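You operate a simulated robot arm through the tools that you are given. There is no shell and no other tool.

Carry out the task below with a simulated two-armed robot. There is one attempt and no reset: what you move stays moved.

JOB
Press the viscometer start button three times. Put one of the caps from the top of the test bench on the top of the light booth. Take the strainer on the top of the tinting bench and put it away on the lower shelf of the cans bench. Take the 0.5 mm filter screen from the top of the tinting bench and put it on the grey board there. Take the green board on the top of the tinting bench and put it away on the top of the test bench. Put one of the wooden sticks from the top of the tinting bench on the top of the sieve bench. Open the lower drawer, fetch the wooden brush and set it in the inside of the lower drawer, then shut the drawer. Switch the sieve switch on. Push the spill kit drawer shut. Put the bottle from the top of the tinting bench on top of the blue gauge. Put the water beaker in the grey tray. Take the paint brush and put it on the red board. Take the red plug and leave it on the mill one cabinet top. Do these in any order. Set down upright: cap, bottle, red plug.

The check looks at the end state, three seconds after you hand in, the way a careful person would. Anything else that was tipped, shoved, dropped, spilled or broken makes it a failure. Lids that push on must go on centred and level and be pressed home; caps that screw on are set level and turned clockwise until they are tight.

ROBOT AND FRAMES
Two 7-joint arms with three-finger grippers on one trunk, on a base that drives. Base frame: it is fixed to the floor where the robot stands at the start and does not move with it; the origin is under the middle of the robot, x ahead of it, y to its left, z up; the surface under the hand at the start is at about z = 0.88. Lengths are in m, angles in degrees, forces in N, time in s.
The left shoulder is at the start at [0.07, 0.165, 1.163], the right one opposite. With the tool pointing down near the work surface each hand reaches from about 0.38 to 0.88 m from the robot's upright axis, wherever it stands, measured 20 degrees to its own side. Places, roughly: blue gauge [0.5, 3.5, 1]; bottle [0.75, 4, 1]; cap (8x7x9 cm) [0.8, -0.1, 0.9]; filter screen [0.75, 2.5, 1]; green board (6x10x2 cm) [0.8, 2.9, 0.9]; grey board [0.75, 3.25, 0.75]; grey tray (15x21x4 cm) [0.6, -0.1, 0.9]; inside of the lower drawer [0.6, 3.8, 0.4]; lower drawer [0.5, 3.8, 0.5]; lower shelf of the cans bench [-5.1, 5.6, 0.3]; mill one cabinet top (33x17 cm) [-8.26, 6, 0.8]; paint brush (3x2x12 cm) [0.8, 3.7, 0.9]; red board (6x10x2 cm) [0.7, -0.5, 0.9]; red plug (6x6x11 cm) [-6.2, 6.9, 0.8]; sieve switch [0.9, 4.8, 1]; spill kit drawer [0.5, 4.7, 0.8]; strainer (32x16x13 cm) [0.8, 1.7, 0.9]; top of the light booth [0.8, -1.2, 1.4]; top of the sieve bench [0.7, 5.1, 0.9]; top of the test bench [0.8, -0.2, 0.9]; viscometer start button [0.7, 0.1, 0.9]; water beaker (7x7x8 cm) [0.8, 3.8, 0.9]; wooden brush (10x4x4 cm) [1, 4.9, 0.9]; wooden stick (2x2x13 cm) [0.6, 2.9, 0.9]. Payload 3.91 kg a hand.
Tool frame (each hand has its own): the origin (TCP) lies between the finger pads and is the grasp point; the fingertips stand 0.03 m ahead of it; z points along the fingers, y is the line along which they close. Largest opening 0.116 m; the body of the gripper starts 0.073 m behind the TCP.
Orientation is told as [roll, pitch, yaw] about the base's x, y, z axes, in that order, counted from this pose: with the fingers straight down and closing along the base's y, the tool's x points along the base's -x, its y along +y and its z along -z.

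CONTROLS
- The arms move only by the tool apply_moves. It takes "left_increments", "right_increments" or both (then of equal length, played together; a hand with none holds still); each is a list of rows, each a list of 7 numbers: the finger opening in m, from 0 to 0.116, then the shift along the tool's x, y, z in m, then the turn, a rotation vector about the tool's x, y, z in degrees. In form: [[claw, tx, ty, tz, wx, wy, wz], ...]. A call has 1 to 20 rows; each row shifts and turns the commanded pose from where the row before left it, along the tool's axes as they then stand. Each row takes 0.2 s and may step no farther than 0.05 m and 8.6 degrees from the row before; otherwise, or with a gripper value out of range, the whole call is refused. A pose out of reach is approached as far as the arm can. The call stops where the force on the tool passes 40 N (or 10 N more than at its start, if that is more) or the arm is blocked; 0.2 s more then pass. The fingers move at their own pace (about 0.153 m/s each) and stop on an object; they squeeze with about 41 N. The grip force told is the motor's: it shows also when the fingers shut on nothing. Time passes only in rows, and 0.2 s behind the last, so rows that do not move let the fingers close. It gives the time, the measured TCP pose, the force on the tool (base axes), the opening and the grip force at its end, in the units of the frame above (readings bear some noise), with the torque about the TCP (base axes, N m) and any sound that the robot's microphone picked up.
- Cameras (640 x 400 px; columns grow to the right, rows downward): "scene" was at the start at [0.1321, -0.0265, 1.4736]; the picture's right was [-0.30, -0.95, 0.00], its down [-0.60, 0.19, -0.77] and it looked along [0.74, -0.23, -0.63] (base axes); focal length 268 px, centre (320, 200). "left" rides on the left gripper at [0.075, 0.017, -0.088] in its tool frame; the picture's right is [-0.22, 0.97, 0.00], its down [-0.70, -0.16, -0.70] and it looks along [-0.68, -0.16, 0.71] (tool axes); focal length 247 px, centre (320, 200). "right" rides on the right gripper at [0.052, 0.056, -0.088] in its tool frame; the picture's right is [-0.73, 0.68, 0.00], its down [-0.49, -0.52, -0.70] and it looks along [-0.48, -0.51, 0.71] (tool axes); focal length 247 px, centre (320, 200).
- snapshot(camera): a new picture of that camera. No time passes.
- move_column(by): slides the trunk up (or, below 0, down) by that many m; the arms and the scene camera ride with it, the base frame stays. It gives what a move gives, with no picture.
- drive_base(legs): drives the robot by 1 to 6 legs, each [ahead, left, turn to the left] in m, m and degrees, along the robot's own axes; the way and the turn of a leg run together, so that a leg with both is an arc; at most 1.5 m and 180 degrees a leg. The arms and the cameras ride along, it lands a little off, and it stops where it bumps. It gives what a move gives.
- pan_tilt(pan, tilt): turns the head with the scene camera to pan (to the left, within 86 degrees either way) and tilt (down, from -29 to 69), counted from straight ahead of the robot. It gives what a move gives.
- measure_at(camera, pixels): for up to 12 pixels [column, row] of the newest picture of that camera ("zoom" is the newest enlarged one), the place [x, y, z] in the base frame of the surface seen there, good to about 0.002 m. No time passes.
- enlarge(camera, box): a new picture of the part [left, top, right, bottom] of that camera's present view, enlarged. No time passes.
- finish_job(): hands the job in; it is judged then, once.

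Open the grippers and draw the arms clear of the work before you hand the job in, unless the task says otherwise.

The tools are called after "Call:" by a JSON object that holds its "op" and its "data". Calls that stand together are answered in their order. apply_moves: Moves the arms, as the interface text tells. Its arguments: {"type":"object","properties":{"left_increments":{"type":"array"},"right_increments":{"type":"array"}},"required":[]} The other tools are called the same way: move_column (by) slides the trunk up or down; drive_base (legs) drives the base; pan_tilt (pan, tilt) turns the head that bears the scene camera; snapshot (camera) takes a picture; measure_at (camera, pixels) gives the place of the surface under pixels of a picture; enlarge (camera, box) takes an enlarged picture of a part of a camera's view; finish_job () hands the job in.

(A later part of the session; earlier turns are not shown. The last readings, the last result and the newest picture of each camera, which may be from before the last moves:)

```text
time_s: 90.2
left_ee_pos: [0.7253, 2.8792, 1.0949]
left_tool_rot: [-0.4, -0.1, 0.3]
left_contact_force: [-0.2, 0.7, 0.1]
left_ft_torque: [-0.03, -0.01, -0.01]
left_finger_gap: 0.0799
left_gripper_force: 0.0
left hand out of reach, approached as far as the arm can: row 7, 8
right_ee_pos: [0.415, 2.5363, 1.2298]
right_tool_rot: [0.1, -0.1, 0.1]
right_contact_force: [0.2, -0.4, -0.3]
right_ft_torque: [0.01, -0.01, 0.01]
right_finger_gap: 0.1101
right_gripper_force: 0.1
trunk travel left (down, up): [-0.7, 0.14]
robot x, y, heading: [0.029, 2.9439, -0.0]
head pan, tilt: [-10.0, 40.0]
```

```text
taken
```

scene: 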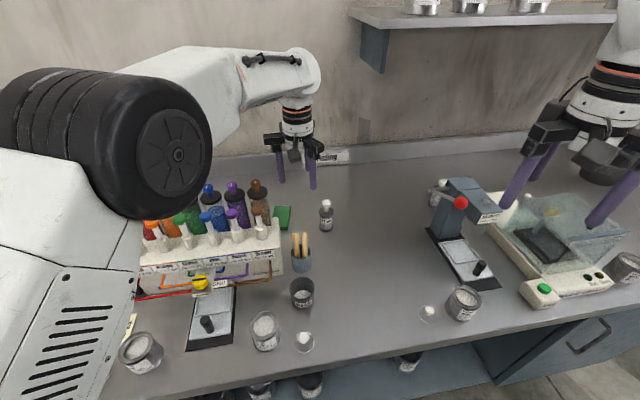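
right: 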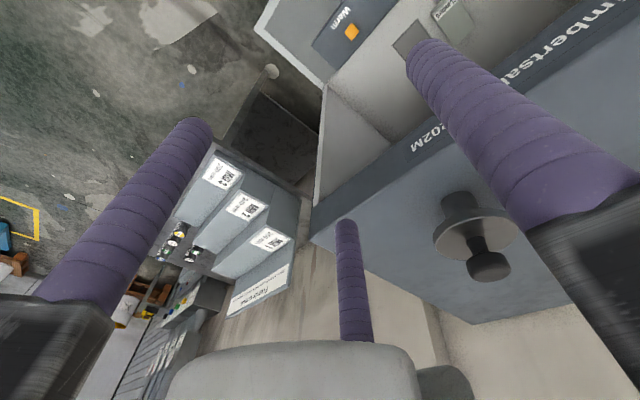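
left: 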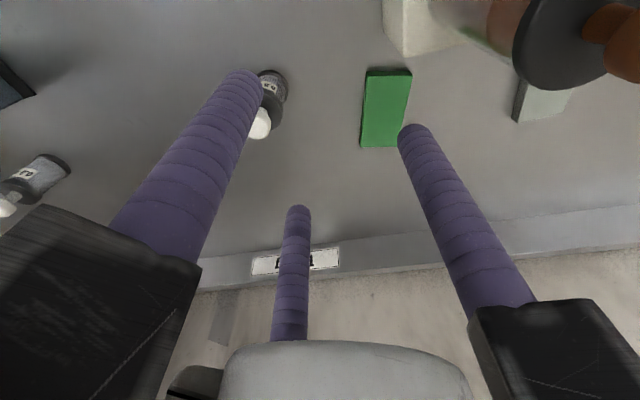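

The target is just out of the left arm's reach from here. I check the wall shelf's location before shifting the base right by ~0.2 m.

Call:
{"op": "measure_at", "data": {"camera": "scene", "pixels": [[372, 20], [450, 22], [375, 60], [460, 200], [440, 185], [480, 195]]}}

Call:
{"op": "apply_moves", "data": {"left_increments": [[0.08, 0, 0, -0.04, 0, 0, 0], [0.08, 0.0, 0.02, -0.04, 0, 0, 0], [0.08, 0.02, 0.02, -0.02, 0, 0, 0], [0.08, 0, 0, 0, 0, 0, 0]]}}

```text
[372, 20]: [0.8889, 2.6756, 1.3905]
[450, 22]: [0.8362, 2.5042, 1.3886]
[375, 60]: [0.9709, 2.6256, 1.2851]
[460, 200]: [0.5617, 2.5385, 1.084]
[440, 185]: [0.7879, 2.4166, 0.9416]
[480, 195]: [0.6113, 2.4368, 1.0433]
```

```text
time_s: 91.2
left_ee_pos: [0.7021, 2.9169, 1.1918]
left_tool_rot: [0.0, 0.0, -0.1]
left_contact_force: [0.4, 0.1, 0.4]
left_ft_torque: [0.01, 0.01, 0.0]
left_finger_gap: 0.0802
left_gripper_force: 0.0
right_ee_pos: [0.4163, 2.536, 1.2293]
right_tool_rot: [0.0, -0.1, -0.1]
right_contact_force: [0.0, -0.5, 1.0]
right_ft_torque: [0.04, 0.03, 0.01]
right_finger_gap: 0.11
right_gripper_force: 0.0
trunk travel left (down, up): [-0.7, 0.14]
robot x, y, heading: [0.0278, 2.9422, 0.1]
head pan, tilt: [-10.0, 40.0]
```

The shelf's left end is at y≈2.67, x≥0.84, z≈1.39, which leaves room. I shift the base right by 0.16 m.

Call:
{"op": "drive_base", "data": {"legs": [[0, -0.16, 0]]}}

Call:
{"op": "snapshot", "data": {"camera": "left"}}

```text
time_s: 92.7
left_ee_pos: [0.7012, 2.7609, 1.1929]
left_tool_rot: [-0.1, -0.1, 0.1]
left_contact_force: [0.0, 0.3, 0.5]
left_ft_torque: [-0.02, 0.02, 0.06]
left_finger_gap: 0.0801
left_gripper_force: 0.2
right_ee_pos: [0.4159, 2.3816, 1.2292]
right_tool_rot: [-0.1, -0.1, 0.1]
right_contact_force: [-0.3, 0.6, 0.1]
right_ft_torque: [0.01, -0.01, 0.01]
right_finger_gap: 0.11
right_gripper_force: 0.0
trunk travel left (down, up): [-0.7, 0.14]
robot x, y, heading: [0.0262, 2.7836, -0.3]
head pan, tilt: [-10.0, 40.0]
```

```text
taken
```

left: 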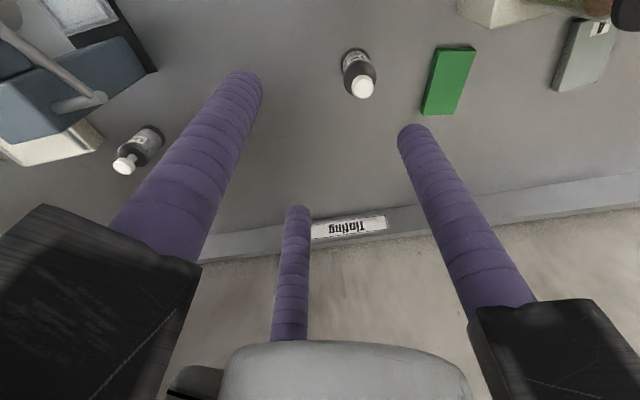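

The filter is seen at (358,72). I measure it from this camera along with both boards.

Call:
{"op": "measure_at", "data": {"camera": "left", "pixels": [[363, 88], [344, 65], [375, 75], [358, 50], [436, 48], [476, 50], [422, 110], [455, 115], [575, 22], [612, 20], [553, 85], [586, 92]]}}

```text
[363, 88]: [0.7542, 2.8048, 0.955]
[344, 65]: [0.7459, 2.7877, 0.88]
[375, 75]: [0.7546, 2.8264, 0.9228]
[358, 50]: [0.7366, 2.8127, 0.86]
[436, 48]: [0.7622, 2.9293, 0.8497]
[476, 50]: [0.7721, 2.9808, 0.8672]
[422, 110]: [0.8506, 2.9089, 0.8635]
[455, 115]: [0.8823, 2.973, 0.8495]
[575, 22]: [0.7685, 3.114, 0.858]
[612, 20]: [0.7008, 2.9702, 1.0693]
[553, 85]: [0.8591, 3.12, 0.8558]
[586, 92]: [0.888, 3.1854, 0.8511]
```

Filter centre ≈ (0.754, 2.806). I align the left hand over it and descend to about z = 1.0 first.

Call:
{"op": "apply_moves", "data": {"left_increments": [[0.08, -0.027, 0.0225, 0, 0, 0, 0], [0.08, -0.026, 0.0225, 0, 0, 0, 0], [0.08, 0, 0, 0.045, 0, 0, 0], [0.08, 0, 0, 0.045, 0, 0, 0], [0.08, 0, 0, 0.045, 0, 0, 0], [0.08, 0, 0, 0.045, 0, 0, 0], [0.08, 0, 0, 0, 0, 0, 0]]}}

Call:
{"op": "snapshot", "data": {"camera": "left"}}

```text
time_s: 94.2
left_ee_pos: [0.7544, 2.8061, 1.0113]
left_tool_rot: [0.0, -0.1, 0.0]
left_contact_force: [-0.1, -0.5, -0.6]
left_ft_torque: [0.01, 0.0, -0.02]
left_finger_gap: 0.08
left_gripper_force: 0.0
right_ee_pos: [0.4158, 2.3782, 1.2302]
right_tool_rot: [-0.1, -0.1, 0.1]
right_contact_force: [0.0, -0.4, 0.1]
right_ft_torque: [0.0, 0.0, -0.03]
right_finger_gap: 0.1101
right_gripper_force: 0.1
trunk travel left (down, up): [-0.7, 0.14]
robot x, y, heading: [0.0257, 2.7856, -0.0]
head pan, tilt: [-10.0, 40.0]
```

```text
taken
```

left: 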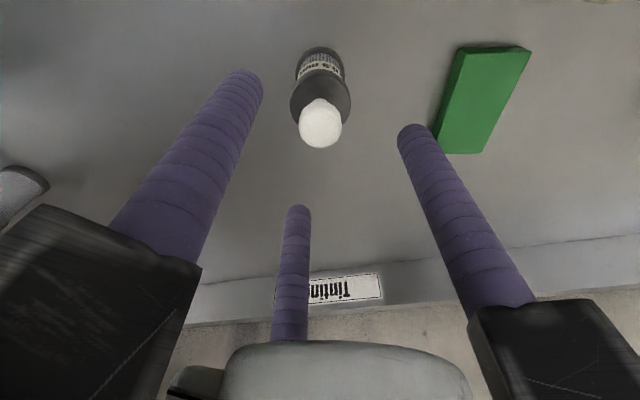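

The filter is centred among the prongs. I descend to z 0.905 and close on its body.

Call:
{"op": "apply_moves", "data": {"left_increments": [[0.08, 0, 0, 0.035, 0, 0, 0], [0.08, 0, 0, 0.035, 0, 0, 0], [0.08, 0, 0, 0.036, 0, 0, 0], [0.08, 0, 0, 0, 0, 0, 0], [0.06, 0, 0, 0, 0, 0, 0], [0.04, 0, 0, 0, 0, 0, 0], [0.025, 0, 0, 0, 0, 0, 0], [0.025, 0, 0, 0, 0, 0, 0]]}}

Call:
{"op": "snapshot", "data": {"camera": "left"}}

```text
time_s: 96.0
left_ee_pos: [0.7552, 2.8054, 0.9066]
left_tool_rot: [0.0, -0.1, 0.1]
left_contact_force: [-1.1, -0.6, 2.5]
left_ft_torque: [0.0, 0.1, 0.0]
left_finger_gap: 0.044
left_gripper_force: 40.8
right_ee_pos: [0.4157, 2.379, 1.2299]
right_tool_rot: [-0.1, 0.0, 0.1]
right_contact_force: [0.5, -0.4, 0.2]
right_ft_torque: [0.01, 0.0, -0.03]
right_finger_gap: 0.1098
right_gripper_force: 0.0
trunk travel left (down, up): [-0.7, 0.14]
robot x, y, heading: [0.0251, 2.7827, -0.1]
head pan, tilt: [-10.0, 40.0]
```

```text
taken
```

left: 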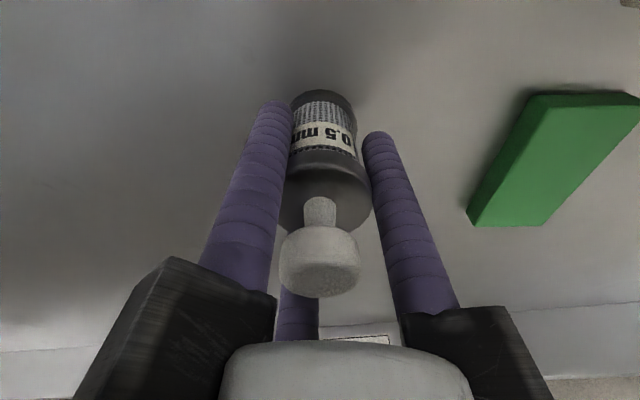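

The filter is held at 0.044 m opening. I lift it to z≈1.25 and check the bench's front edge for how near the base can go.

Call:
{"op": "apply_moves", "data": {"left_increments": [[0.025, 0, 0, -0.01, 0, 0, 0], [0.025, 0, 0, -0.03, 0, 0, 0], [0.025, 0, 0, -0.045, 0, 0, 0], [0.025, 0.01, 0, -0.045, 0, 0, 0], [0.025, 0.01, 0, -0.045, 0, 0, 0], [0.025, 0.01, 0, -0.045, 0, 0, 0], [0.025, 0.01, 0, -0.045, 0, 0, 0], [0.025, 0.01, 0, -0.045, 0, 0, 0], [0.025, 0, 0, -0.03, 0, 0, 0], [0.025, 0, 0, 0, 0, 0, 0]]}}

Call:
{"op": "pan_tilt", "data": {"pan": 10, "tilt": 55}}

Call:
{"op": "snapshot", "data": {"camera": "scene"}}

```text
time_s: 98.2
left_ee_pos: [0.7032, 2.8059, 1.2473]
left_tool_rot: [-0.1, 0.0, 0.1]
left_contact_force: [0.5, -0.7, -2.0]
left_ft_torque: [-0.01, 0.0, -0.02]
left_finger_gap: 0.0439
left_gripper_force: 40.4
right_ee_pos: [0.4165, 2.3794, 1.2298]
right_tool_rot: [-0.1, -0.1, 0.1]
right_contact_force: [0.3, 0.0, 0.1]
right_ft_torque: [-0.02, -0.02, -0.01]
right_finger_gap: 0.1099
right_gripper_force: 0.2
trunk travel left (down, up): [-0.7, 0.14]
robot x, y, heading: [0.0288, 2.7893, 0.2]
head pan, tilt: [-10.0, 40.0]
```

```text
time_s: 99.1
left_ee_pos: [0.7029, 2.8049, 1.2471]
left_tool_rot: [0.0, -0.1, 0.1]
left_contact_force: [0.6, -0.7, -2.0]
left_ft_torque: [0.02, -0.03, 0.01]
left_finger_gap: 0.0441
left_gripper_force: 41.0
right_ee_pos: [0.4161, 2.379, 1.2298]
right_tool_rot: [-0.1, -0.1, 0.2]
right_contact_force: [-0.1, -0.2, 0.2]
right_ft_torque: [0.0, 0.03, -0.02]
right_finger_gap: 0.1101
right_gripper_force: 0.1
trunk travel left (down, up): [-0.7, 0.14]
robot x, y, heading: [0.0243, 2.7866, 0.1]
head pan, tilt: [10.0, 55.0]
```

```text
taken
```

scene: 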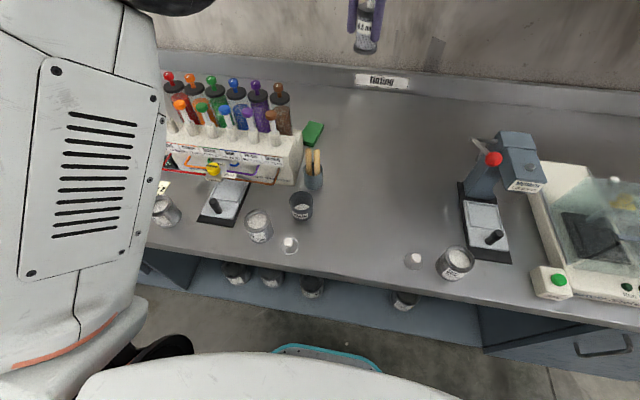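

I measure the bench's front edge and my own base's front rim (325,347).

Call:
{"op": "measure_at", "data": {"camera": "scene", "pixels": [[340, 272], [340, 285], [325, 348], [300, 350], [340, 310], [250, 330]]}}

```text
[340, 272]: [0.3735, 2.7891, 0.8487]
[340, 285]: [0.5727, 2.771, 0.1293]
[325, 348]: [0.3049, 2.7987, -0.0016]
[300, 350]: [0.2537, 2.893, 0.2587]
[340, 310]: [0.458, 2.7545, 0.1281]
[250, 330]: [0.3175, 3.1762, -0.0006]
```

The base front is at x≈0.26 and the bench front at ≈0.36, so I can go 0.05 m closer. I drive left 0.28 m and ahead 0.05 m with the filter held high.

Call:
{"op": "drive_base", "data": {"legs": [[0.05, 0.28, 0]]}}

Call:
{"op": "snapshot", "data": {"camera": "left"}}

```text
time_s: 101.1
left_ee_pos: [0.7537, 3.0872, 1.2476]
left_tool_rot: [0.0, -0.2, -0.3]
left_contact_force: [-0.2, -1.1, -1.9]
left_ft_torque: [0.02, 0.01, 0.0]
left_finger_gap: 0.0439
left_gripper_force: 40.9
right_ee_pos: [0.4647, 2.6645, 1.2284]
right_tool_rot: [0.0, -0.1, -0.3]
right_contact_force: [-0.1, 0.0, -0.1]
right_ft_torque: [-0.02, 0.01, -0.01]
right_finger_gap: 0.1102
right_gripper_force: 0.0
trunk travel left (down, up): [-0.7, 0.14]
robot x, y, heading: [0.08, 3.0706, -0.3]
head pan, tilt: [10.0, 55.0]
```

```text
taken
```

left: 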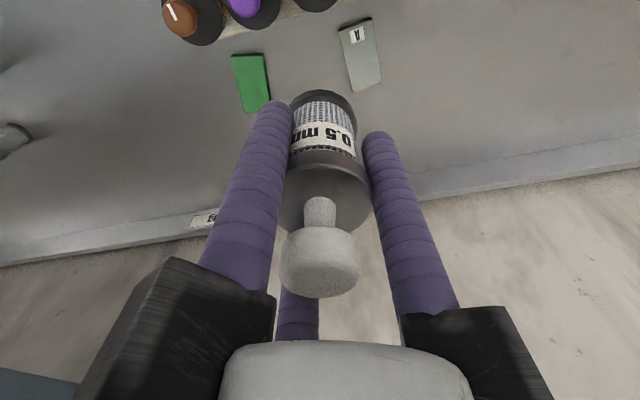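

The grey board is at (360,55) in the hand view. I measure its corners for the placement centre.

Call:
{"op": "measure_at", "data": {"camera": "left", "pixels": [[342, 32], [370, 22], [353, 88], [379, 80], [362, 57], [358, 70], [368, 68]]}}

Call:
{"op": "enlarge", "data": {"camera": "left", "box": [310, 0, 410, 110]}}

```text
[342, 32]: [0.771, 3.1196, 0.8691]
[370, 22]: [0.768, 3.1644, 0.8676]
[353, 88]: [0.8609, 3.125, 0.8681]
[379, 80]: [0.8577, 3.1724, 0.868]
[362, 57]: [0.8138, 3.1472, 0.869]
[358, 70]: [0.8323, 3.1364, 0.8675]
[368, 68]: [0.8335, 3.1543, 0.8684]
```

```text
3.64 times, centred on (360, 55) of left
```

zoom: 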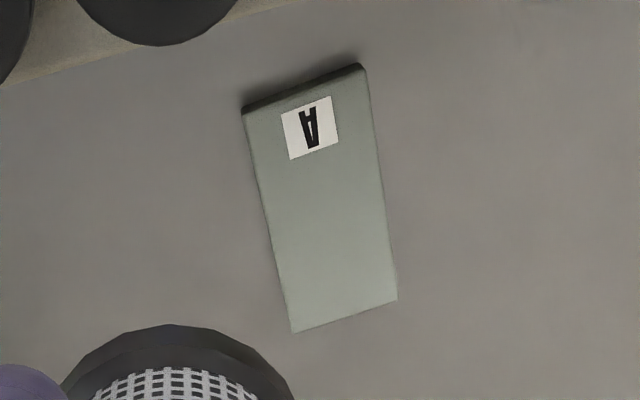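

The board centre is (0.815, 3.146). I move over it at height, then descend to about 4 cm above the placing height.

Call:
{"op": "apply_moves", "data": {"left_increments": [[0.025, -0.021, 0.02, 0, 0, 0, 0], [0.025, -0.021, 0.02, 0, 0, 0, 0], [0.025, -0.0205, 0.0195, 0, 0, 0, 0], [0.025, 0, 0, 0.04, 0, 0, 0], [0.025, 0, 0, 0.04, 0, 0, 0], [0.025, 0, 0, 0.04, 0, 0, 0], [0.025, 0, 0, 0.04, 0, 0, 0], [0.025, 0, 0, 0.04, 0, 0, 0], [0.025, 0, 0, 0.04, 0, 0, 0], [0.025, 0, 0, 0.04, 0, 0, 0], [0.025, 0, 0, 0, 0, 0, 0]]}}

Call:
{"op": "snapshot", "data": {"camera": "left"}}

```text
time_s: 103.5
left_ee_pos: [0.817, 3.1467, 0.9673]
left_tool_rot: [0.0, -0.1, -0.3]
left_contact_force: [-0.8, -0.6, -3.1]
left_ft_torque: [-0.04, 0.02, -0.04]
left_finger_gap: 0.0436
left_gripper_force: 40.8
right_ee_pos: [0.4637, 2.6631, 1.2291]
right_tool_rot: [0.0, -0.1, -0.2]
right_contact_force: [0.2, -0.3, 0.1]
right_ft_torque: [0.0, -0.01, -0.01]
right_finger_gap: 0.1099
right_gripper_force: 0.1
trunk travel left (down, up): [-0.7, 0.14]
robot x, y, heading: [0.0788, 3.0742, -0.3]
head pan, tilt: [10.0, 55.0]
```

```text
taken
```

left: 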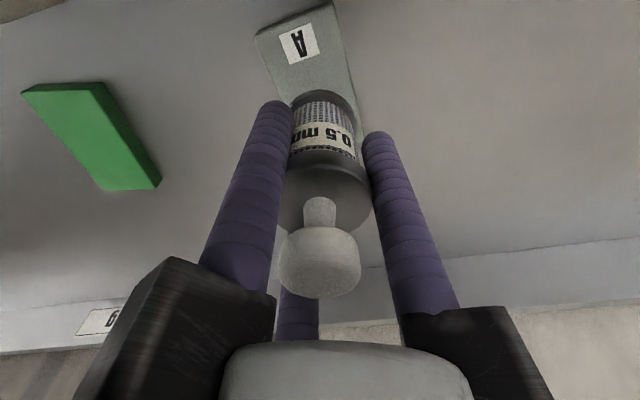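

The filter is above the board. I lower to contact in small steps.

Call:
{"op": "apply_moves", "data": {"left_increments": [[0.025, 0, 0, 0.02, 0, 0, 0], [0.025, 0, 0, 0.015, 0, 0, 0], [0.025, 0, 0, 0.004, 0, 0, 0], [0.025, 0, 0, 0.0015, 0, 0, 0], [0.025, 0, 0, 0, 0, 0, 0]]}}

Call:
{"op": "snapshot", "data": {"camera": "left"}}

```text
time_s: 104.7
left_ee_pos: [0.8183, 3.1463, 0.9249]
left_tool_rot: [-0.1, -0.1, -0.4]
left_contact_force: [-0.4, -0.6, -2.7]
left_ft_torque: [0.0, 0.0, 0.02]
left_finger_gap: 0.0444
left_gripper_force: 40.4
right_ee_pos: [0.4642, 2.6627, 1.2299]
right_tool_rot: [0.0, -0.1, -0.3]
right_contact_force: [-0.5, 0.5, 0.0]
right_ft_torque: [-0.01, -0.01, -0.03]
right_finger_gap: 0.1101
right_gripper_force: 0.0
trunk travel left (down, up): [-0.7, 0.14]
robot x, y, heading: [0.0789, 3.071, -0.1]
head pan, tilt: [10.0, 55.0]
```

```text
taken
```

left: 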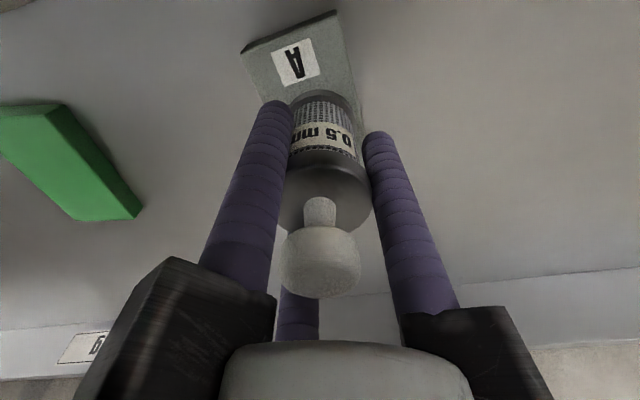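

Still no contact force (only its weight, −2.7 N). I lower 2 mm at a time.

Call:
{"op": "apply_moves", "data": {"left_increments": [[0.025, 0, 0, 0.002, 0, 0, 0], [0.025, 0, 0, 0.0, 0, 0, 0]]}}

Call:
{"op": "apply_moves", "data": {"left_increments": [[0.025, 0, 0, 0.0015, 0, 0, 0], [0.025, 0, 0, 0.0, 0, 0, 0]]}}

```text
time_s: 105.3
left_ee_pos: [0.8182, 3.1458, 0.9239]
left_tool_rot: [0.0, -0.1, -0.4]
left_contact_force: [0.9, -0.1, -2.2]
left_ft_torque: [-0.01, -0.03, -0.02]
left_finger_gap: 0.044
left_gripper_force: 40.6
right_ee_pos: [0.4649, 2.6627, 1.2302]
right_tool_rot: [0.0, 0.0, -0.3]
right_contact_force: [0.9, 0.2, 0.6]
right_ft_torque: [-0.03, 0.02, 0.02]
right_finger_gap: 0.11
right_gripper_force: 0.1
trunk travel left (down, up): [-0.7, 0.14]
robot x, y, heading: [0.0819, 3.0731, -0.2]
head pan, tilt: [10.0, 55.0]
```

```text
time_s: 105.9
left_ee_pos: [0.8187, 3.1472, 0.9244]
left_tool_rot: [0.0, -0.2, -0.3]
left_contact_force: [0.2, -0.5, 5.9]
left_ft_torque: [0.03, 0.08, 0.0]
left_finger_gap: 0.0438
left_gripper_force: 41.1
right_ee_pos: [0.4649, 2.6634, 1.2301]
right_tool_rot: [0.0, 0.0, -0.3]
right_contact_force: [0.2, -0.1, -0.5]
right_ft_torque: [-0.01, -0.02, -0.02]
right_finger_gap: 0.1098
right_gripper_force: 0.1
trunk travel left (down, up): [-0.7, 0.14]
robot x, y, heading: [0.0784, 3.0737, -0.1]
head pan, tilt: [10.0, 55.0]
```

Contact is felt (+5.9 N). I open to 0.07 slowly and rise straight up.

Call:
{"op": "apply_moves", "data": {"left_increments": [[0.048, 0, 0, 0, 0, 0, 0], [0.056, 0, 0, 0, 0, 0, 0], [0.066, 0, 0, 0, 0, 0, 0], [0.075, 0, 0, 0, 0, 0, 0], [0.075, 0, 0, -0.02, 0, 0, 0], [0.075, 0, 0, -0.04, 0, 0, 0], [0.075, 0, 0, -0.045, 0, 0, 0], [0.075, 0, 0, -0.045, 0, 0, 0], [0.075, 0, 0, -0.045, 0, 0, 0], [0.075, 0, 0, -0.045, 0, 0, 0], [0.075, 0, 0, -0.045, 0, 0, 0], [0.075, 0, 0, 0, 0, 0, 0]]}}

Call:
{"op": "snapshot", "data": {"camera": "left"}}

```text
time_s: 108.5
left_ee_pos: [0.8184, 3.1524, 1.2095]
left_tool_rot: [-0.1, -0.1, -0.3]
left_contact_force: [0.4, -0.1, 0.2]
left_ft_torque: [-0.01, -0.02, -0.02]
left_finger_gap: 0.075
left_gripper_force: 0.0
right_ee_pos: [0.466, 2.6636, 1.229]
right_tool_rot: [0.0, -0.1, -0.3]
right_contact_force: [-0.6, -0.7, -0.3]
right_ft_torque: [-0.02, 0.0, 0.02]
right_finger_gap: 0.11
right_gripper_force: 0.0
trunk travel left (down, up): [-0.7, 0.14]
robot x, y, heading: [0.0802, 3.0707, -0.5]
head pan, tilt: [10.0, 55.0]
```

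```text
taken
```

left: 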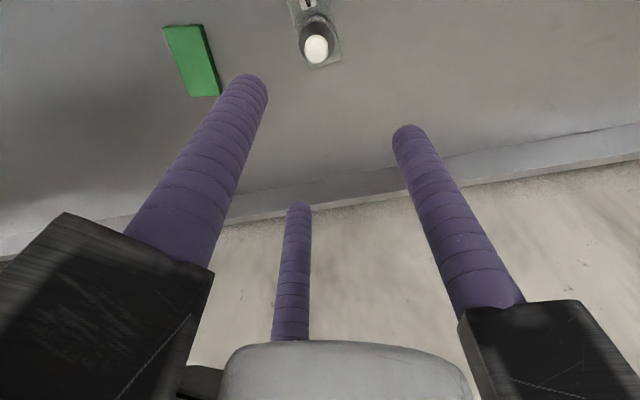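

I check the filter's placement with an enlarged view.

Call:
{"op": "enlarge", "data": {"camera": "left", "box": [270, 0, 370, 80]}}

Call:
{"op": "measure_at", "data": {"camera": "left", "pixels": [[317, 48], [180, 28], [200, 26], [218, 92], [190, 95], [192, 60], [172, 30], [205, 40]]}}

```text
5.00 times, centred on (320, 40) of left
```

zoom: 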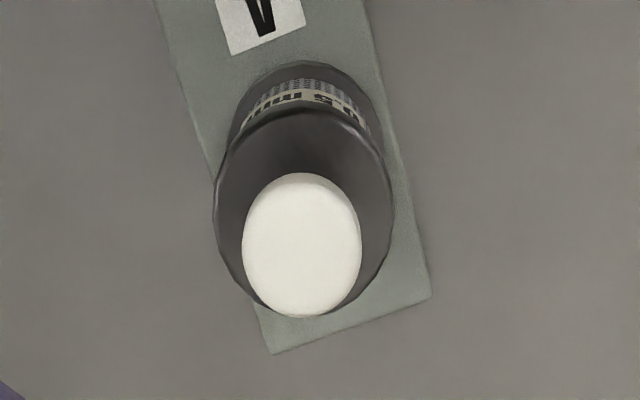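

```text
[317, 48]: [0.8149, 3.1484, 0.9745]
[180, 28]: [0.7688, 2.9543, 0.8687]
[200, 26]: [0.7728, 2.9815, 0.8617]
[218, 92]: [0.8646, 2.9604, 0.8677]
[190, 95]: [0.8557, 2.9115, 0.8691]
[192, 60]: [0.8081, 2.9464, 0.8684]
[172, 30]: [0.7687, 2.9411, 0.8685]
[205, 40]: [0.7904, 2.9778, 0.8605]
```

The filter stands upright on the grey board. Now the green board: I look at the arm's wrist height relative to the dispenser canisters to choose a safe approach.

Call:
{"op": "pan_tilt", "data": {"pan": 10, "tilt": 30}}

Call:
{"op": "snapshot", "data": {"camera": "scene"}}

```text
time_s: 109.4
left_ee_pos: [0.8192, 3.1506, 1.2083]
left_tool_rot: [0.0, 0.0, -0.3]
left_contact_force: [0.3, 0.1, 0.3]
left_ft_torque: [0.06, 0.01, 0.0]
left_finger_gap: 0.0751
left_gripper_force: 0.0
right_ee_pos: [0.4648, 2.6631, 1.2286]
right_tool_rot: [0.0, -0.2, -0.3]
right_contact_force: [0.5, 0.0, 0.2]
right_ft_torque: [0.03, 0.03, 0.01]
right_finger_gap: 0.1099
right_gripper_force: 0.0
trunk travel left (down, up): [-0.7, 0.14]
robot x, y, heading: [0.0778, 3.0708, -0.3]
head pan, tilt: [10.0, 30.0]
```

```text
taken
```

scene: 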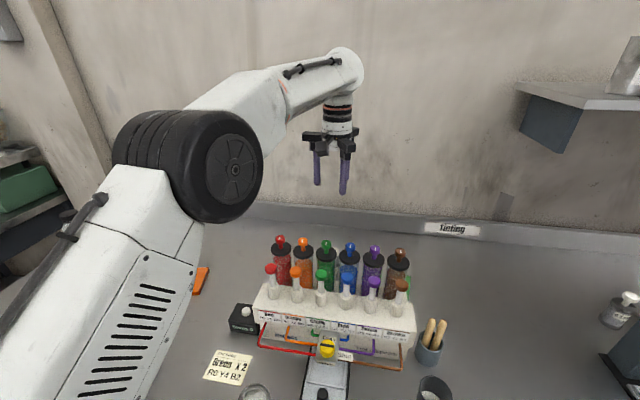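

Call:
{"op": "measure_at", "data": {"camera": "scene", "pixels": [[345, 65], [330, 95], [290, 110], [250, 100], [180, 155], [235, 170], [335, 135], [130, 180], [397, 255]]}}

```text
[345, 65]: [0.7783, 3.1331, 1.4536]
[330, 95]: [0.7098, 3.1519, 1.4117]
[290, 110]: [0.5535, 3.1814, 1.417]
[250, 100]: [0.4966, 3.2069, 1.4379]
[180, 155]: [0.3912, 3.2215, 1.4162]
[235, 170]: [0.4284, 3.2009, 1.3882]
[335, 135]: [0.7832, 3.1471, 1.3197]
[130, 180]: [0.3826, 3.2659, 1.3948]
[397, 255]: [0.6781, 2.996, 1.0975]
```

The wrist sits ~0.24 m above the TCP, so the forearm must clear the canister knobs (z 1.107). I retract the left hand, raise the trunk 0.1 m and shift the base right to y≈2.9 for the right hand's approach.

Call:
{"op": "apply_moves", "data": {"left_increments": [[0.075, 0.03, 0.0, -0.02, 0, 0, 0], [0.075, 0.04, 0.0, -0.02, 0, 0, 0], [0.075, 0.045, 0.01, 0, 0, 0, 0], [0.075, 0.045, 0.01, 0, 0, 0, 0], [0.075, 0.045, 0.01, 0, 0, 0, 0], [0.075, 0.045, 0.01, 0, 0, 0, 0], [0.075, 0.045, 0.01, 0, 0, 0, 0], [0.075, 0, 0, 0, 0, 0, 0]]}}

Call:
{"op": "move_column", "data": {"by": 0.1}}

Call:
{"op": "drive_base", "data": {"legs": [[0, -0.17, 0.3]]}}

Call:
{"op": "snapshot", "data": {"camera": "scene"}}

```text
time_s: 111.2
left_ee_pos: [0.5229, 3.1982, 1.2485]
left_tool_rot: [0.1, -0.1, -0.3]
left_contact_force: [0.0, 0.0, 0.1]
left_ft_torque: [-0.02, -0.02, 0.02]
left_finger_gap: 0.0753
left_gripper_force: 0.0
right_ee_pos: [0.4649, 2.6644, 1.2295]
right_tool_rot: [0.0, -0.1, -0.3]
right_contact_force: [0.3, 0.7, 0.4]
right_ft_torque: [0.0, 0.03, 0.02]
right_finger_gap: 0.11
right_gripper_force: 0.1
trunk travel left (down, up): [-0.7, 0.14]
robot x, y, heading: [0.0763, 3.0731, -0.5]
head pan, tilt: [10.0, 30.0]
```

```text
time_s: 112.5
left_ee_pos: [0.5219, 3.1982, 1.3486]
left_tool_rot: [0.0, -0.1, -0.3]
left_contact_force: [0.0, -1.0, 0.0]
left_ft_torque: [0.03, 0.0, -0.02]
left_finger_gap: 0.0753
left_gripper_force: 0.1
right_ee_pos: [0.4651, 2.664, 1.3281]
right_tool_rot: [0.0, 0.0, -0.4]
right_contact_force: [-0.4, -0.4, 0.7]
right_ft_torque: [0.02, 0.0, 0.02]
right_finger_gap: 0.1103
right_gripper_force: 0.2
trunk travel left (down, up): [-0.8, 0.04]
robot x, y, heading: [0.0807, 3.0707, -0.1]
head pan, tilt: [10.0, 30.0]
```

```text
time_s: 114.0
left_ee_pos: [0.5205, 3.0365, 1.3477]
left_tool_rot: [-0.2, -0.1, 0.1]
left_contact_force: [0.7, -0.3, -0.3]
left_ft_torque: [-0.05, -0.04, 0.02]
left_finger_gap: 0.0752
left_gripper_force: 0.1
right_ee_pos: [0.467, 2.5016, 1.3307]
right_tool_rot: [-0.2, -0.1, 0.1]
right_contact_force: [0.1, 0.3, 0.8]
right_ft_torque: [-0.03, 0.0, -0.02]
right_finger_gap: 0.1102
right_gripper_force: 0.1
trunk travel left (down, up): [-0.8, 0.04]
robot x, y, heading: [0.0771, 2.9019, 0.2]
head pan, tilt: [10.0, 30.0]
```

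```text
taken
```

scene: 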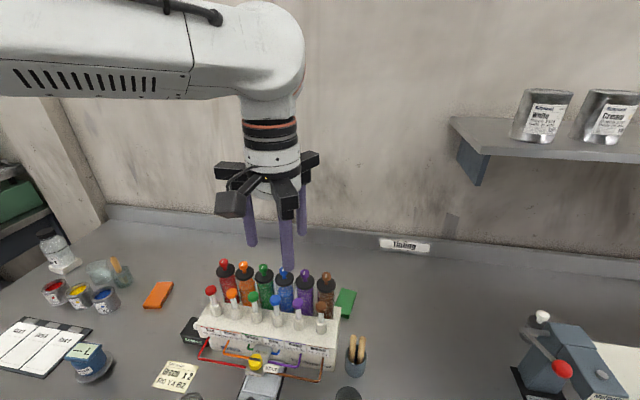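

I move the left hand outward to make room and bring the right hand left to y≈2.93, keeping clear of the shelf.

Call:
{"op": "apply_moves", "data": {"right_increments": [[0.116, 0, 0.043, 0, 0, 0, 0], [0.116, 0, 0.043, 0, 0, 0, 0], [0.116, 0, 0.043, 0, 0, 0, 0], [0.116, 0, 0.043, 0, 0, 0, 0], [0.116, 0, 0.043, 0, 0, 0, 0], [0.116, 0, 0.043, 0, 0, 0, 0], [0.116, 0, 0.043, 0, 0, 0, 0], [0.116, -0.02, 0.043, 0, 0, 0, 0], [0.116, -0.02, 0.043, 0, 0, 0, 0], [0.116, -0.02, 0.043, 0, 0, 0, 0]], "left_increments": [[0.075, 0.02, 0.04, 0, 0, 0, 0], [0.075, 0.02, 0.04, 0, 0, 0, 0], [0.075, 0.02, 0.04, 0, 0, 0, 0], [0.075, 0.02, 0.04, 0, 0, 0, 0], [0.075, 0.02, 0.04, 0, 0, 0, 0], [0.075, 0.0, 0.03, 0, 0, 0, 0], [0.075, 0, 0, 0, 0, 0, 0], [0.075, 0, 0, 0, 0, 0, 0], [0.075, 0, 0, 0, 0, 0, 0], [0.075, 0, 0, 0, 0, 0, 0]]}}

Call:
{"op": "apply_moves", "data": {"right_increments": [[0.116, -0.035, 0, 0.02, 0, 0, 0], [0.116, -0.035, 0, 0.02, 0, 0, 0], [0.116, -0.035, 0, 0.02, 0, 0, 0], [0.116, -0.035, 0, 0.02, 0, 0, 0], [0.116, -0.035, 0, 0.02, 0, 0, 0], [0.116, -0.035, 0, 0.02, 0, 0, 0], [0.116, -0.035, 0, 0.02, 0, 0, 0], [0.116, -0.02, 0, 0.02, 0, 0, 5.2], [0.116, 0, 0, 0.02, 0, 0, 5.2], [0.116, 0, 0, 0, 0, 0, 0]]}}

Call:
{"op": "snapshot", "data": {"camera": "right"}}

Call:
{"op": "snapshot", "data": {"camera": "scene"}}

```text
time_s: 116.2
left_ee_pos: [0.4233, 3.2635, 1.3439]
left_tool_rot: [-0.2, -0.1, 0.1]
left_contact_force: [-0.5, 0.3, -1.1]
left_ft_torque: [-0.04, 0.0, 0.01]
left_finger_gap: 0.0752
left_gripper_force: 0.0
right_ee_pos: [0.5292, 2.9316, 1.3293]
right_tool_rot: [-0.2, -0.1, 0.0]
right_contact_force: [0.0, 0.0, 0.8]
right_ft_torque: [-0.06, 0.02, -0.01]
right_finger_gap: 0.1161
right_gripper_force: 0.1
trunk travel left (down, up): [-0.8, 0.04]
robot x, y, heading: [0.0787, 2.9048, 0.2]
head pan, tilt: [10.0, 30.0]
```

```text
time_s: 118.4
left_ee_pos: [0.4226, 3.2606, 1.3461]
left_tool_rot: [-0.1, -0.1, 0.2]
left_contact_force: [0.6, -0.4, -0.3]
left_ft_torque: [-0.01, -0.01, 0.01]
left_finger_gap: 0.075
left_gripper_force: 0.0
right_ee_pos: [0.7908, 2.9298, 1.1484]
right_tool_rot: [0.0, -0.1, -10.3]
right_contact_force: [0.1, 0.8, 0.5]
right_ft_torque: [-0.03, 0.01, 0.02]
right_finger_gap: 0.1162
right_gripper_force: 0.0
trunk travel left (down, up): [-0.8, 0.04]
robot x, y, heading: [0.0814, 2.9045, 0.0]
head pan, tilt: [10.0, 30.0]
```

```text
taken
```

right: 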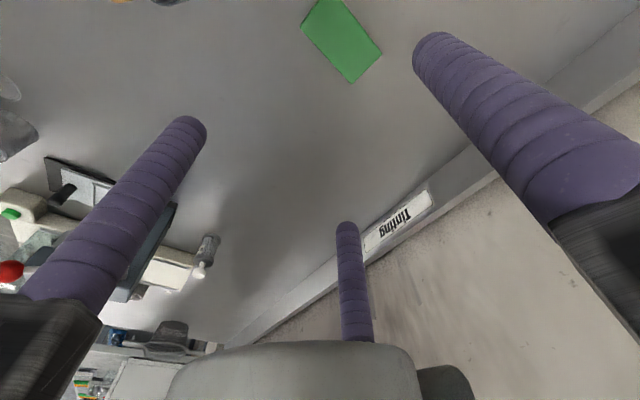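

```text
taken
```

scene: 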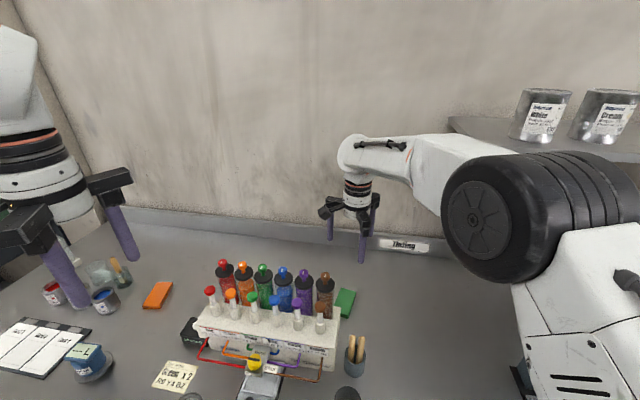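

The right hand hovers near the board (board seen at (340,40)). I measure the board's visible corners from this camera.

Call:
{"op": "measure_at", "data": {"camera": "right", "pixels": [[305, 25], [350, 80], [378, 50], [340, 5], [345, 40], [327, 52], [362, 25]]}}

```text
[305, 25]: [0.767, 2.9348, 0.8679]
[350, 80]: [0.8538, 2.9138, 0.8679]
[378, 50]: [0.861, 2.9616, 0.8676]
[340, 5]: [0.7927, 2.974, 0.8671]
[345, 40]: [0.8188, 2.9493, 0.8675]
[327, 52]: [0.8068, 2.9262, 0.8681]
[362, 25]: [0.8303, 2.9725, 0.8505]
```

I align the right hand to (0.8135, 2.937) and descend to about z 0.95 for another look.

Call:
{"op": "apply_moves", "data": {"right_increments": [[0.116, -0.021, 0.0112, 0, 0, 0, 0], [0.116, 0, 0, 0.04, 0, 0, 0], [0.116, 0, 0, 0.04, 0, 0, 0], [0.116, 0, 0, 0.04, 0, 0, 0], [0.116, 0, 0, 0.04, 0, 0, 0], [0.116, 0, 0, 0.03, 0, 0, 0], [0.116, 0, 0, 0, 0, 0, 0]]}}

Call:
{"op": "snapshot", "data": {"camera": "right"}}

Call:
{"op": "snapshot", "data": {"camera": "scene"}}

```text
time_s: 120.0
left_ee_pos: [0.4231, 3.26, 1.3466]
left_tool_rot: [-0.1, -0.1, 0.1]
left_contact_force: [-0.5, 0.0, -0.3]
left_ft_torque: [0.03, -0.03, -0.02]
left_finger_gap: 0.0752
left_gripper_force: 0.0
right_ee_pos: [0.8156, 2.9361, 0.9597]
right_tool_rot: [-0.1, -0.1, -10.2]
right_contact_force: [0.7, -0.8, 0.6]
right_ft_torque: [0.01, 0.02, 0.01]
right_finger_gap: 0.116
right_gripper_force: 0.1
trunk travel left (down, up): [-0.8, 0.04]
robot x, y, heading: [0.084, 2.9049, -0.0]
head pan, tilt: [10.0, 30.0]
```

```text
taken
```

right: 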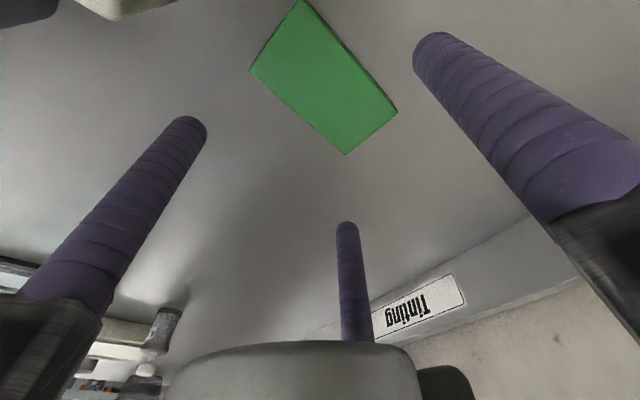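

```text
taken
```

scene: 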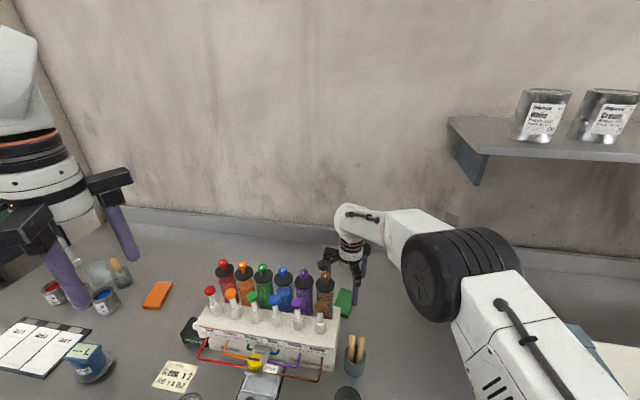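

The elbow is swinging lower on the right; I measure its underside to make sure it stays clear of the sticks and the lid press.

Call:
{"op": "measure_at", "data": {"camera": "scene", "pixels": [[432, 315], [445, 300], [430, 280], [410, 270], [470, 320], [460, 370], [500, 380], [390, 250], [356, 338]]}}

Call:
{"op": "measure_at", "data": {"camera": "right", "pixels": [[252, 70], [345, 152], [395, 112], [300, 5], [325, 80]]}}

```text
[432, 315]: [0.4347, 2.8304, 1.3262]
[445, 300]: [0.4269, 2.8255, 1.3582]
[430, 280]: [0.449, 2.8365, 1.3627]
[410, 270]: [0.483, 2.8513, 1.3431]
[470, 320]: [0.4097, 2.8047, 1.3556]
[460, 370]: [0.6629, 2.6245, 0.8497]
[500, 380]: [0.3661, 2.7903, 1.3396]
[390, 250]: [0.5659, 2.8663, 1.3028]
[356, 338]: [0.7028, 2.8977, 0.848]
```

```text
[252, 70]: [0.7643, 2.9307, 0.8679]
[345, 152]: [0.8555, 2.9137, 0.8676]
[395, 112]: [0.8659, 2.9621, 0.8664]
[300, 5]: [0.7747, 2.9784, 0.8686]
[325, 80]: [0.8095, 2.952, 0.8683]
```

Board centre (0.815, 2.946), yaw −10.6°: the hand is well aligned. I descend to TCP z 0.884 (tips ~5 mm above the bench) and close gently.

Call:
{"op": "apply_moves", "data": {"right_increments": [[0.116, 0.002, 0, 0.03, 0, 0, 0], [0.116, 0, 0, 0.025, 0, 0, 0], [0.116, 0, 0, 0.0145, 0, 0, 0], [0.116, 0, 0, 0.006, 0, 0, 0], [0.116, 0, 0, 0, 0, 0, 0]]}}

Call:
{"op": "snapshot", "data": {"camera": "right"}}

```text
time_s: 121.2
left_ee_pos: [0.422, 3.261, 1.3467]
left_tool_rot: [0.0, -0.1, 0.1]
left_contact_force: [-0.4, -0.9, 0.5]
left_ft_torque: [-0.03, 0.04, 0.0]
left_finger_gap: 0.0752
left_gripper_force: 0.0
right_ee_pos: [0.8129, 2.9365, 0.8833]
right_tool_rot: [-0.1, -0.1, -10.3]
right_contact_force: [0.4, 0.1, 0.2]
right_ft_torque: [0.02, 0.0, -0.02]
right_finger_gap: 0.1155
right_gripper_force: 0.1
trunk travel left (down, up): [-0.8, 0.04]
robot x, y, heading: [0.0802, 2.9033, 0.0]
head pan, tilt: [10.0, 30.0]
```

```text
taken
```

right: 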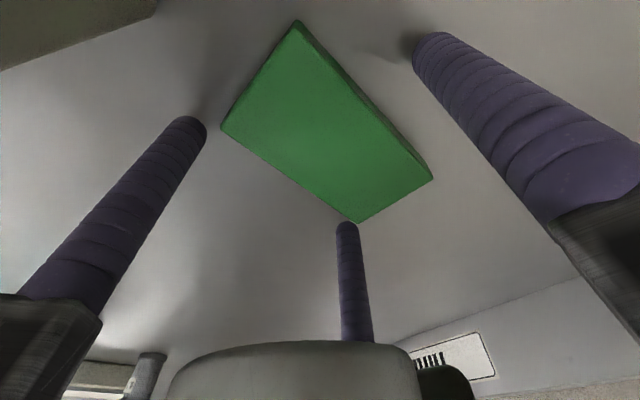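

The prongs straddle the board properly. I close in steps.

Call:
{"op": "apply_moves", "data": {"right_increments": [[0.1, 0, 0, 0, 0, 0, 0], [0.085, 0, 0, 0, 0, 0, 0], [0.075, 0, 0, 0, 0, 0, 0], [0.06, 0, 0, 0, 0, 0, 0], [0.05, 0, 0, 0, 0, 0, 0], [0.05, 0, 0, 0, 0, 0, 0]]}}

Call:
{"op": "snapshot", "data": {"camera": "right"}}

```text
time_s: 122.6
left_ee_pos: [0.4227, 3.2606, 1.3459]
left_tool_rot: [-0.1, -0.1, 0.1]
left_contact_force: [0.8, -0.2, 0.4]
left_ft_torque: [0.02, 0.01, 0.02]
left_finger_gap: 0.0753
left_gripper_force: 0.1
right_ee_pos: [0.8134, 2.9358, 0.883]
right_tool_rot: [-0.1, -0.1, -10.3]
right_contact_force: [0.6, 0.7, -0.1]
right_ft_torque: [0.01, 0.0, -0.01]
right_finger_gap: 0.077
right_gripper_force: 40.7
trunk travel left (down, up): [-0.8, 0.04]
robot x, y, heading: [0.0788, 2.8993, 0.2]
head pan, tilt: [10.0, 30.0]
```

```text
taken
```

right: 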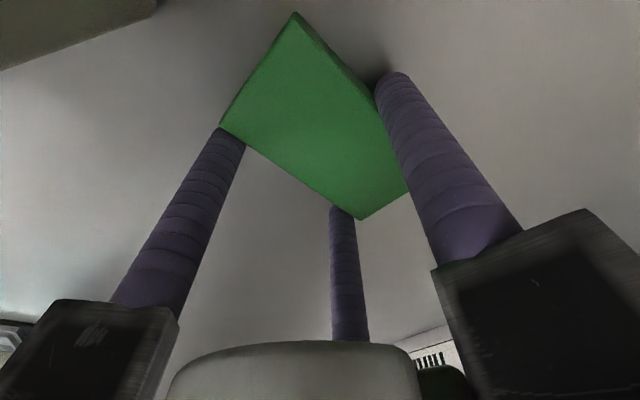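

Gripped at 0.077 m with full grip force. I lift slowly and check.

Call:
{"op": "apply_moves", "data": {"right_increments": [[0.05, 0, 0, -0.01, 0, 0, 0], [0.05, 0, 0, -0.02, 0, 0, 0], [0.05, 0, 0, -0.03, 0, 0, 0], [0.05, 0, 0, -0.04, 0, 0, 0], [0.05, 0, 0, 0, 0, 0, 0]]}}

Call:
{"op": "snapshot", "data": {"camera": "right"}}

```text
time_s: 123.8
left_ee_pos: [0.4231, 3.2596, 1.3461]
left_tool_rot: [-0.1, -0.1, 0.1]
left_contact_force: [0.7, 0.5, 0.3]
left_ft_torque: [-0.01, 0.02, 0.01]
left_finger_gap: 0.0751
left_gripper_force: 0.0
right_ee_pos: [0.8141, 2.9361, 0.9844]
right_tool_rot: [-0.1, 0.0, -10.4]
right_contact_force: [0.1, 0.2, -0.1]
right_ft_torque: [0.0, 0.0, 0.03]
right_finger_gap: 0.0775
right_gripper_force: 40.8
trunk travel left (down, up): [-0.8, 0.04]
robot x, y, heading: [0.0784, 2.9056, 0.1]
head pan, tilt: [10.0, 30.0]
```

```text
taken
```

right: 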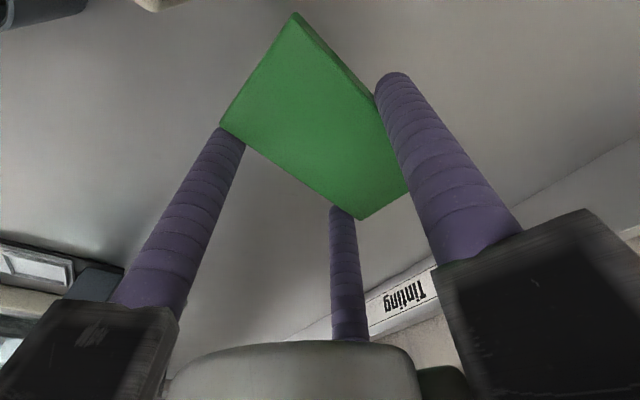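

The board stays held. I lift to z≈1.24 and bring it back towards the robot.

Call:
{"op": "apply_moves", "data": {"right_increments": [[0.05, 0, 0, -0.045, 0, 0, 0], [0.05, 0, 0, -0.045, 0, 0, 0], [0.05, 0, 0, -0.045, 0, 0, 0], [0.05, 0.01, 0, -0.045, 0, 0, 0], [0.05, 0.02, 0, -0.04, 0, 0, 0], [0.05, 0.03, 0, -0.02, 0, 0, 0], [0.05, 0.045, 0, 0, 0, 0, 0], [0.05, 0.045, 0, 0, 0, 0, 0], [0.05, 0.045, 0, 0, 0, 0, 0], [0.05, 0.045, 0, 0, 0, 0, 0], [0.05, 0.045, 0, 0, 0, 0, 0], [0.05, 0.04, -0.02, 0, 0, 0, 0], [0.05, 0, -0.04, 0, 0, 0, 0], [0.05, 0, -0.04, 0, 0, 0, 0], [0.05, 0, -0.04, 0, 0, 0, 0]]}}

Call:
{"op": "snapshot", "data": {"camera": "scene"}}

```text
time_s: 127.0
left_ee_pos: [0.4217, 3.2566, 1.3474]
left_tool_rot: [0.2, -0.1, 0.1]
left_contact_force: [-0.1, -0.5, 0.5]
left_ft_torque: [0.08, 0.01, -0.01]
left_finger_gap: 0.0749
left_gripper_force: 0.1
right_ee_pos: [0.465, 2.853, 1.2231]
right_tool_rot: [0.2, -0.2, -10.3]
right_contact_force: [-0.2, -0.8, -1.0]
right_ft_torque: [0.03, -0.02, 0.03]
right_finger_gap: 0.0771
right_gripper_force: 40.9
trunk travel left (down, up): [-0.8, 0.04]
robot x, y, heading: [0.0796, 2.8998, 0.0]
head pan, tilt: [10.0, 30.0]
```

```text
taken
```

scene: 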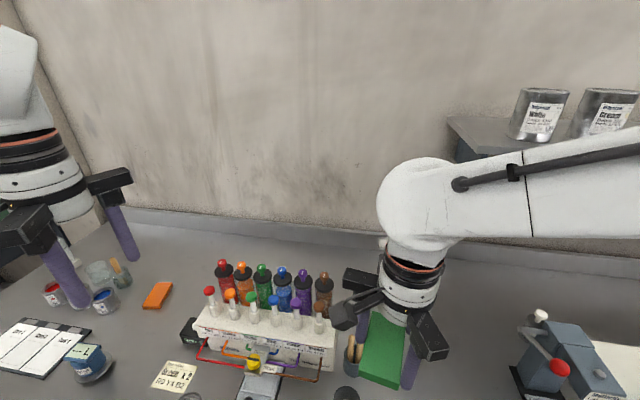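

I swing the right hand (with the board) to the right side, then drive left to y≈3.6 for the water beaker.

Call:
{"op": "apply_moves", "data": {"right_increments": [[0.05, 0, -0.045, 0, 0, 0, 0], [0.05, 0, -0.045, -0.01, 0, 0, 0], [0.05, 0, -0.045, -0.01, 0, 0, 0], [0.05, 0, -0.045, -0.01, 0, 0, 0], [0.05, 0, -0.045, -0.01, 0, 0, 0], [0.05, 0, 0, 0, 0, 0, 0]]}}

Call:
{"op": "drive_base", "data": {"legs": [[-0.08, 0.7, 0]]}}

Call:
{"op": "pan_tilt", "data": {"pan": 15, "tilt": 45}}

Call:
{"op": "snapshot", "data": {"camera": "scene"}}

```text
time_s: 128.4
left_ee_pos: [0.423, 3.2627, 1.3448]
left_tool_rot: [-0.2, -0.1, 0.0]
left_contact_force: [0.0, 0.4, -0.1]
left_ft_torque: [-0.07, 0.02, 0.01]
left_finger_gap: 0.0752
left_gripper_force: 0.0
right_ee_pos: [0.4304, 2.6373, 1.2642]
right_tool_rot: [-0.2, 0.0, -10.3]
right_contact_force: [-0.6, 0.2, -0.4]
right_ft_torque: [-0.09, 0.03, 0.01]
right_finger_gap: 0.0771
right_gripper_force: 41.4
trunk travel left (down, up): [-0.8, 0.04]
robot x, y, heading: [0.0781, 2.905, 0.1]
head pan, tilt: [10.0, 30.0]
```

```text
time_s: 132.2
left_ee_pos: [0.3543, 3.9446, 1.3467]
left_tool_rot: [-0.1, -0.1, -1.0]
left_contact_force: [0.3, -0.3, 0.0]
left_ft_torque: [-0.01, 0.05, 0.0]
left_finger_gap: 0.0753
left_gripper_force: 0.0
right_ee_pos: [0.3508, 3.3188, 1.2644]
right_tool_rot: [0.0, -0.1, -11.4]
right_contact_force: [-0.7, -0.8, -0.3]
right_ft_torque: [0.02, -0.02, 0.01]
right_finger_gap: 0.0772
right_gripper_force: 40.9
trunk travel left (down, up): [-0.8, 0.04]
robot x, y, heading: [0.0044, 3.5945, -0.8]
head pan, tilt: [10.0, 30.0]
```

```text
time_s: 133.0
left_ee_pos: [0.3547, 3.9448, 1.3463]
left_tool_rot: [-0.1, -0.1, -1.0]
left_contact_force: [-0.5, -0.5, 0.3]
left_ft_torque: [0.02, -0.03, -0.02]
left_finger_gap: 0.0751
left_gripper_force: 0.0
right_ee_pos: [0.3503, 3.3201, 1.2644]
right_tool_rot: [-0.2, -0.1, -11.4]
right_contact_force: [0.4, 0.2, -0.8]
right_ft_torque: [-0.03, 0.02, 0.02]
right_finger_gap: 0.077
right_gripper_force: 40.9
trunk travel left (down, up): [-0.8, 0.04]
robot x, y, heading: [0.0069, 3.5951, -1.1]
head pan, tilt: [15.0, 45.0]
```

```text
taken
```

scene: 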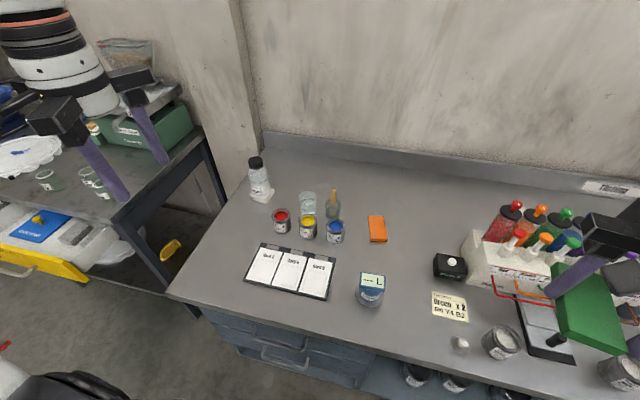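

Now there's a clear view of the left end. I enlarge the beaker/brush cluster and the gauge.

Call:
{"op": "enlarge", "data": {"camera": "scene", "box": [235, 145, 405, 255]}}

Call:
{"op": "enlarge", "data": {"camera": "scene", "box": [325, 250, 425, 320]}}

Call:
{"op": "measure_at", "data": {"camera": "scene", "pixels": [[307, 195], [300, 198], [316, 196], [308, 208], [335, 193], [333, 205], [328, 207], [339, 207], [255, 162], [258, 190], [372, 280], [372, 295]]}}

```text
3.64 times, centred on (320, 200) of scene
```

zoom: 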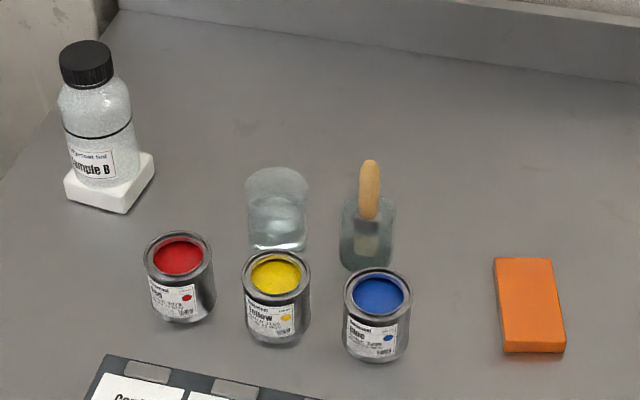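

```text
5.71 times, centred on (375, 285) of scene
```

zoom: 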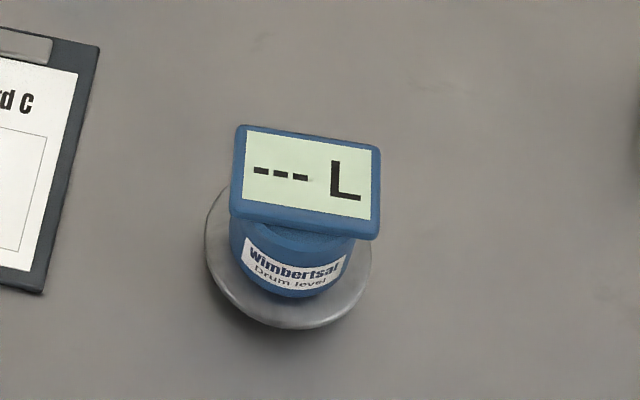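

```text
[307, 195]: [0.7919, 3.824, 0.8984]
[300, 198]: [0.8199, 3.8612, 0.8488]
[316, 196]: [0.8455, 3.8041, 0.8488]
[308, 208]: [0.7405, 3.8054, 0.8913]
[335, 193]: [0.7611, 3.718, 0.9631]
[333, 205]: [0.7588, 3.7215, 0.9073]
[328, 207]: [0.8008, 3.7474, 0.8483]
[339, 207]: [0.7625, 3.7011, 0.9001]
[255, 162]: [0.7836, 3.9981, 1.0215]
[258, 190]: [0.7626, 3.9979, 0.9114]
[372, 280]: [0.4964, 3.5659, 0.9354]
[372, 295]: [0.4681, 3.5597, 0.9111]
```

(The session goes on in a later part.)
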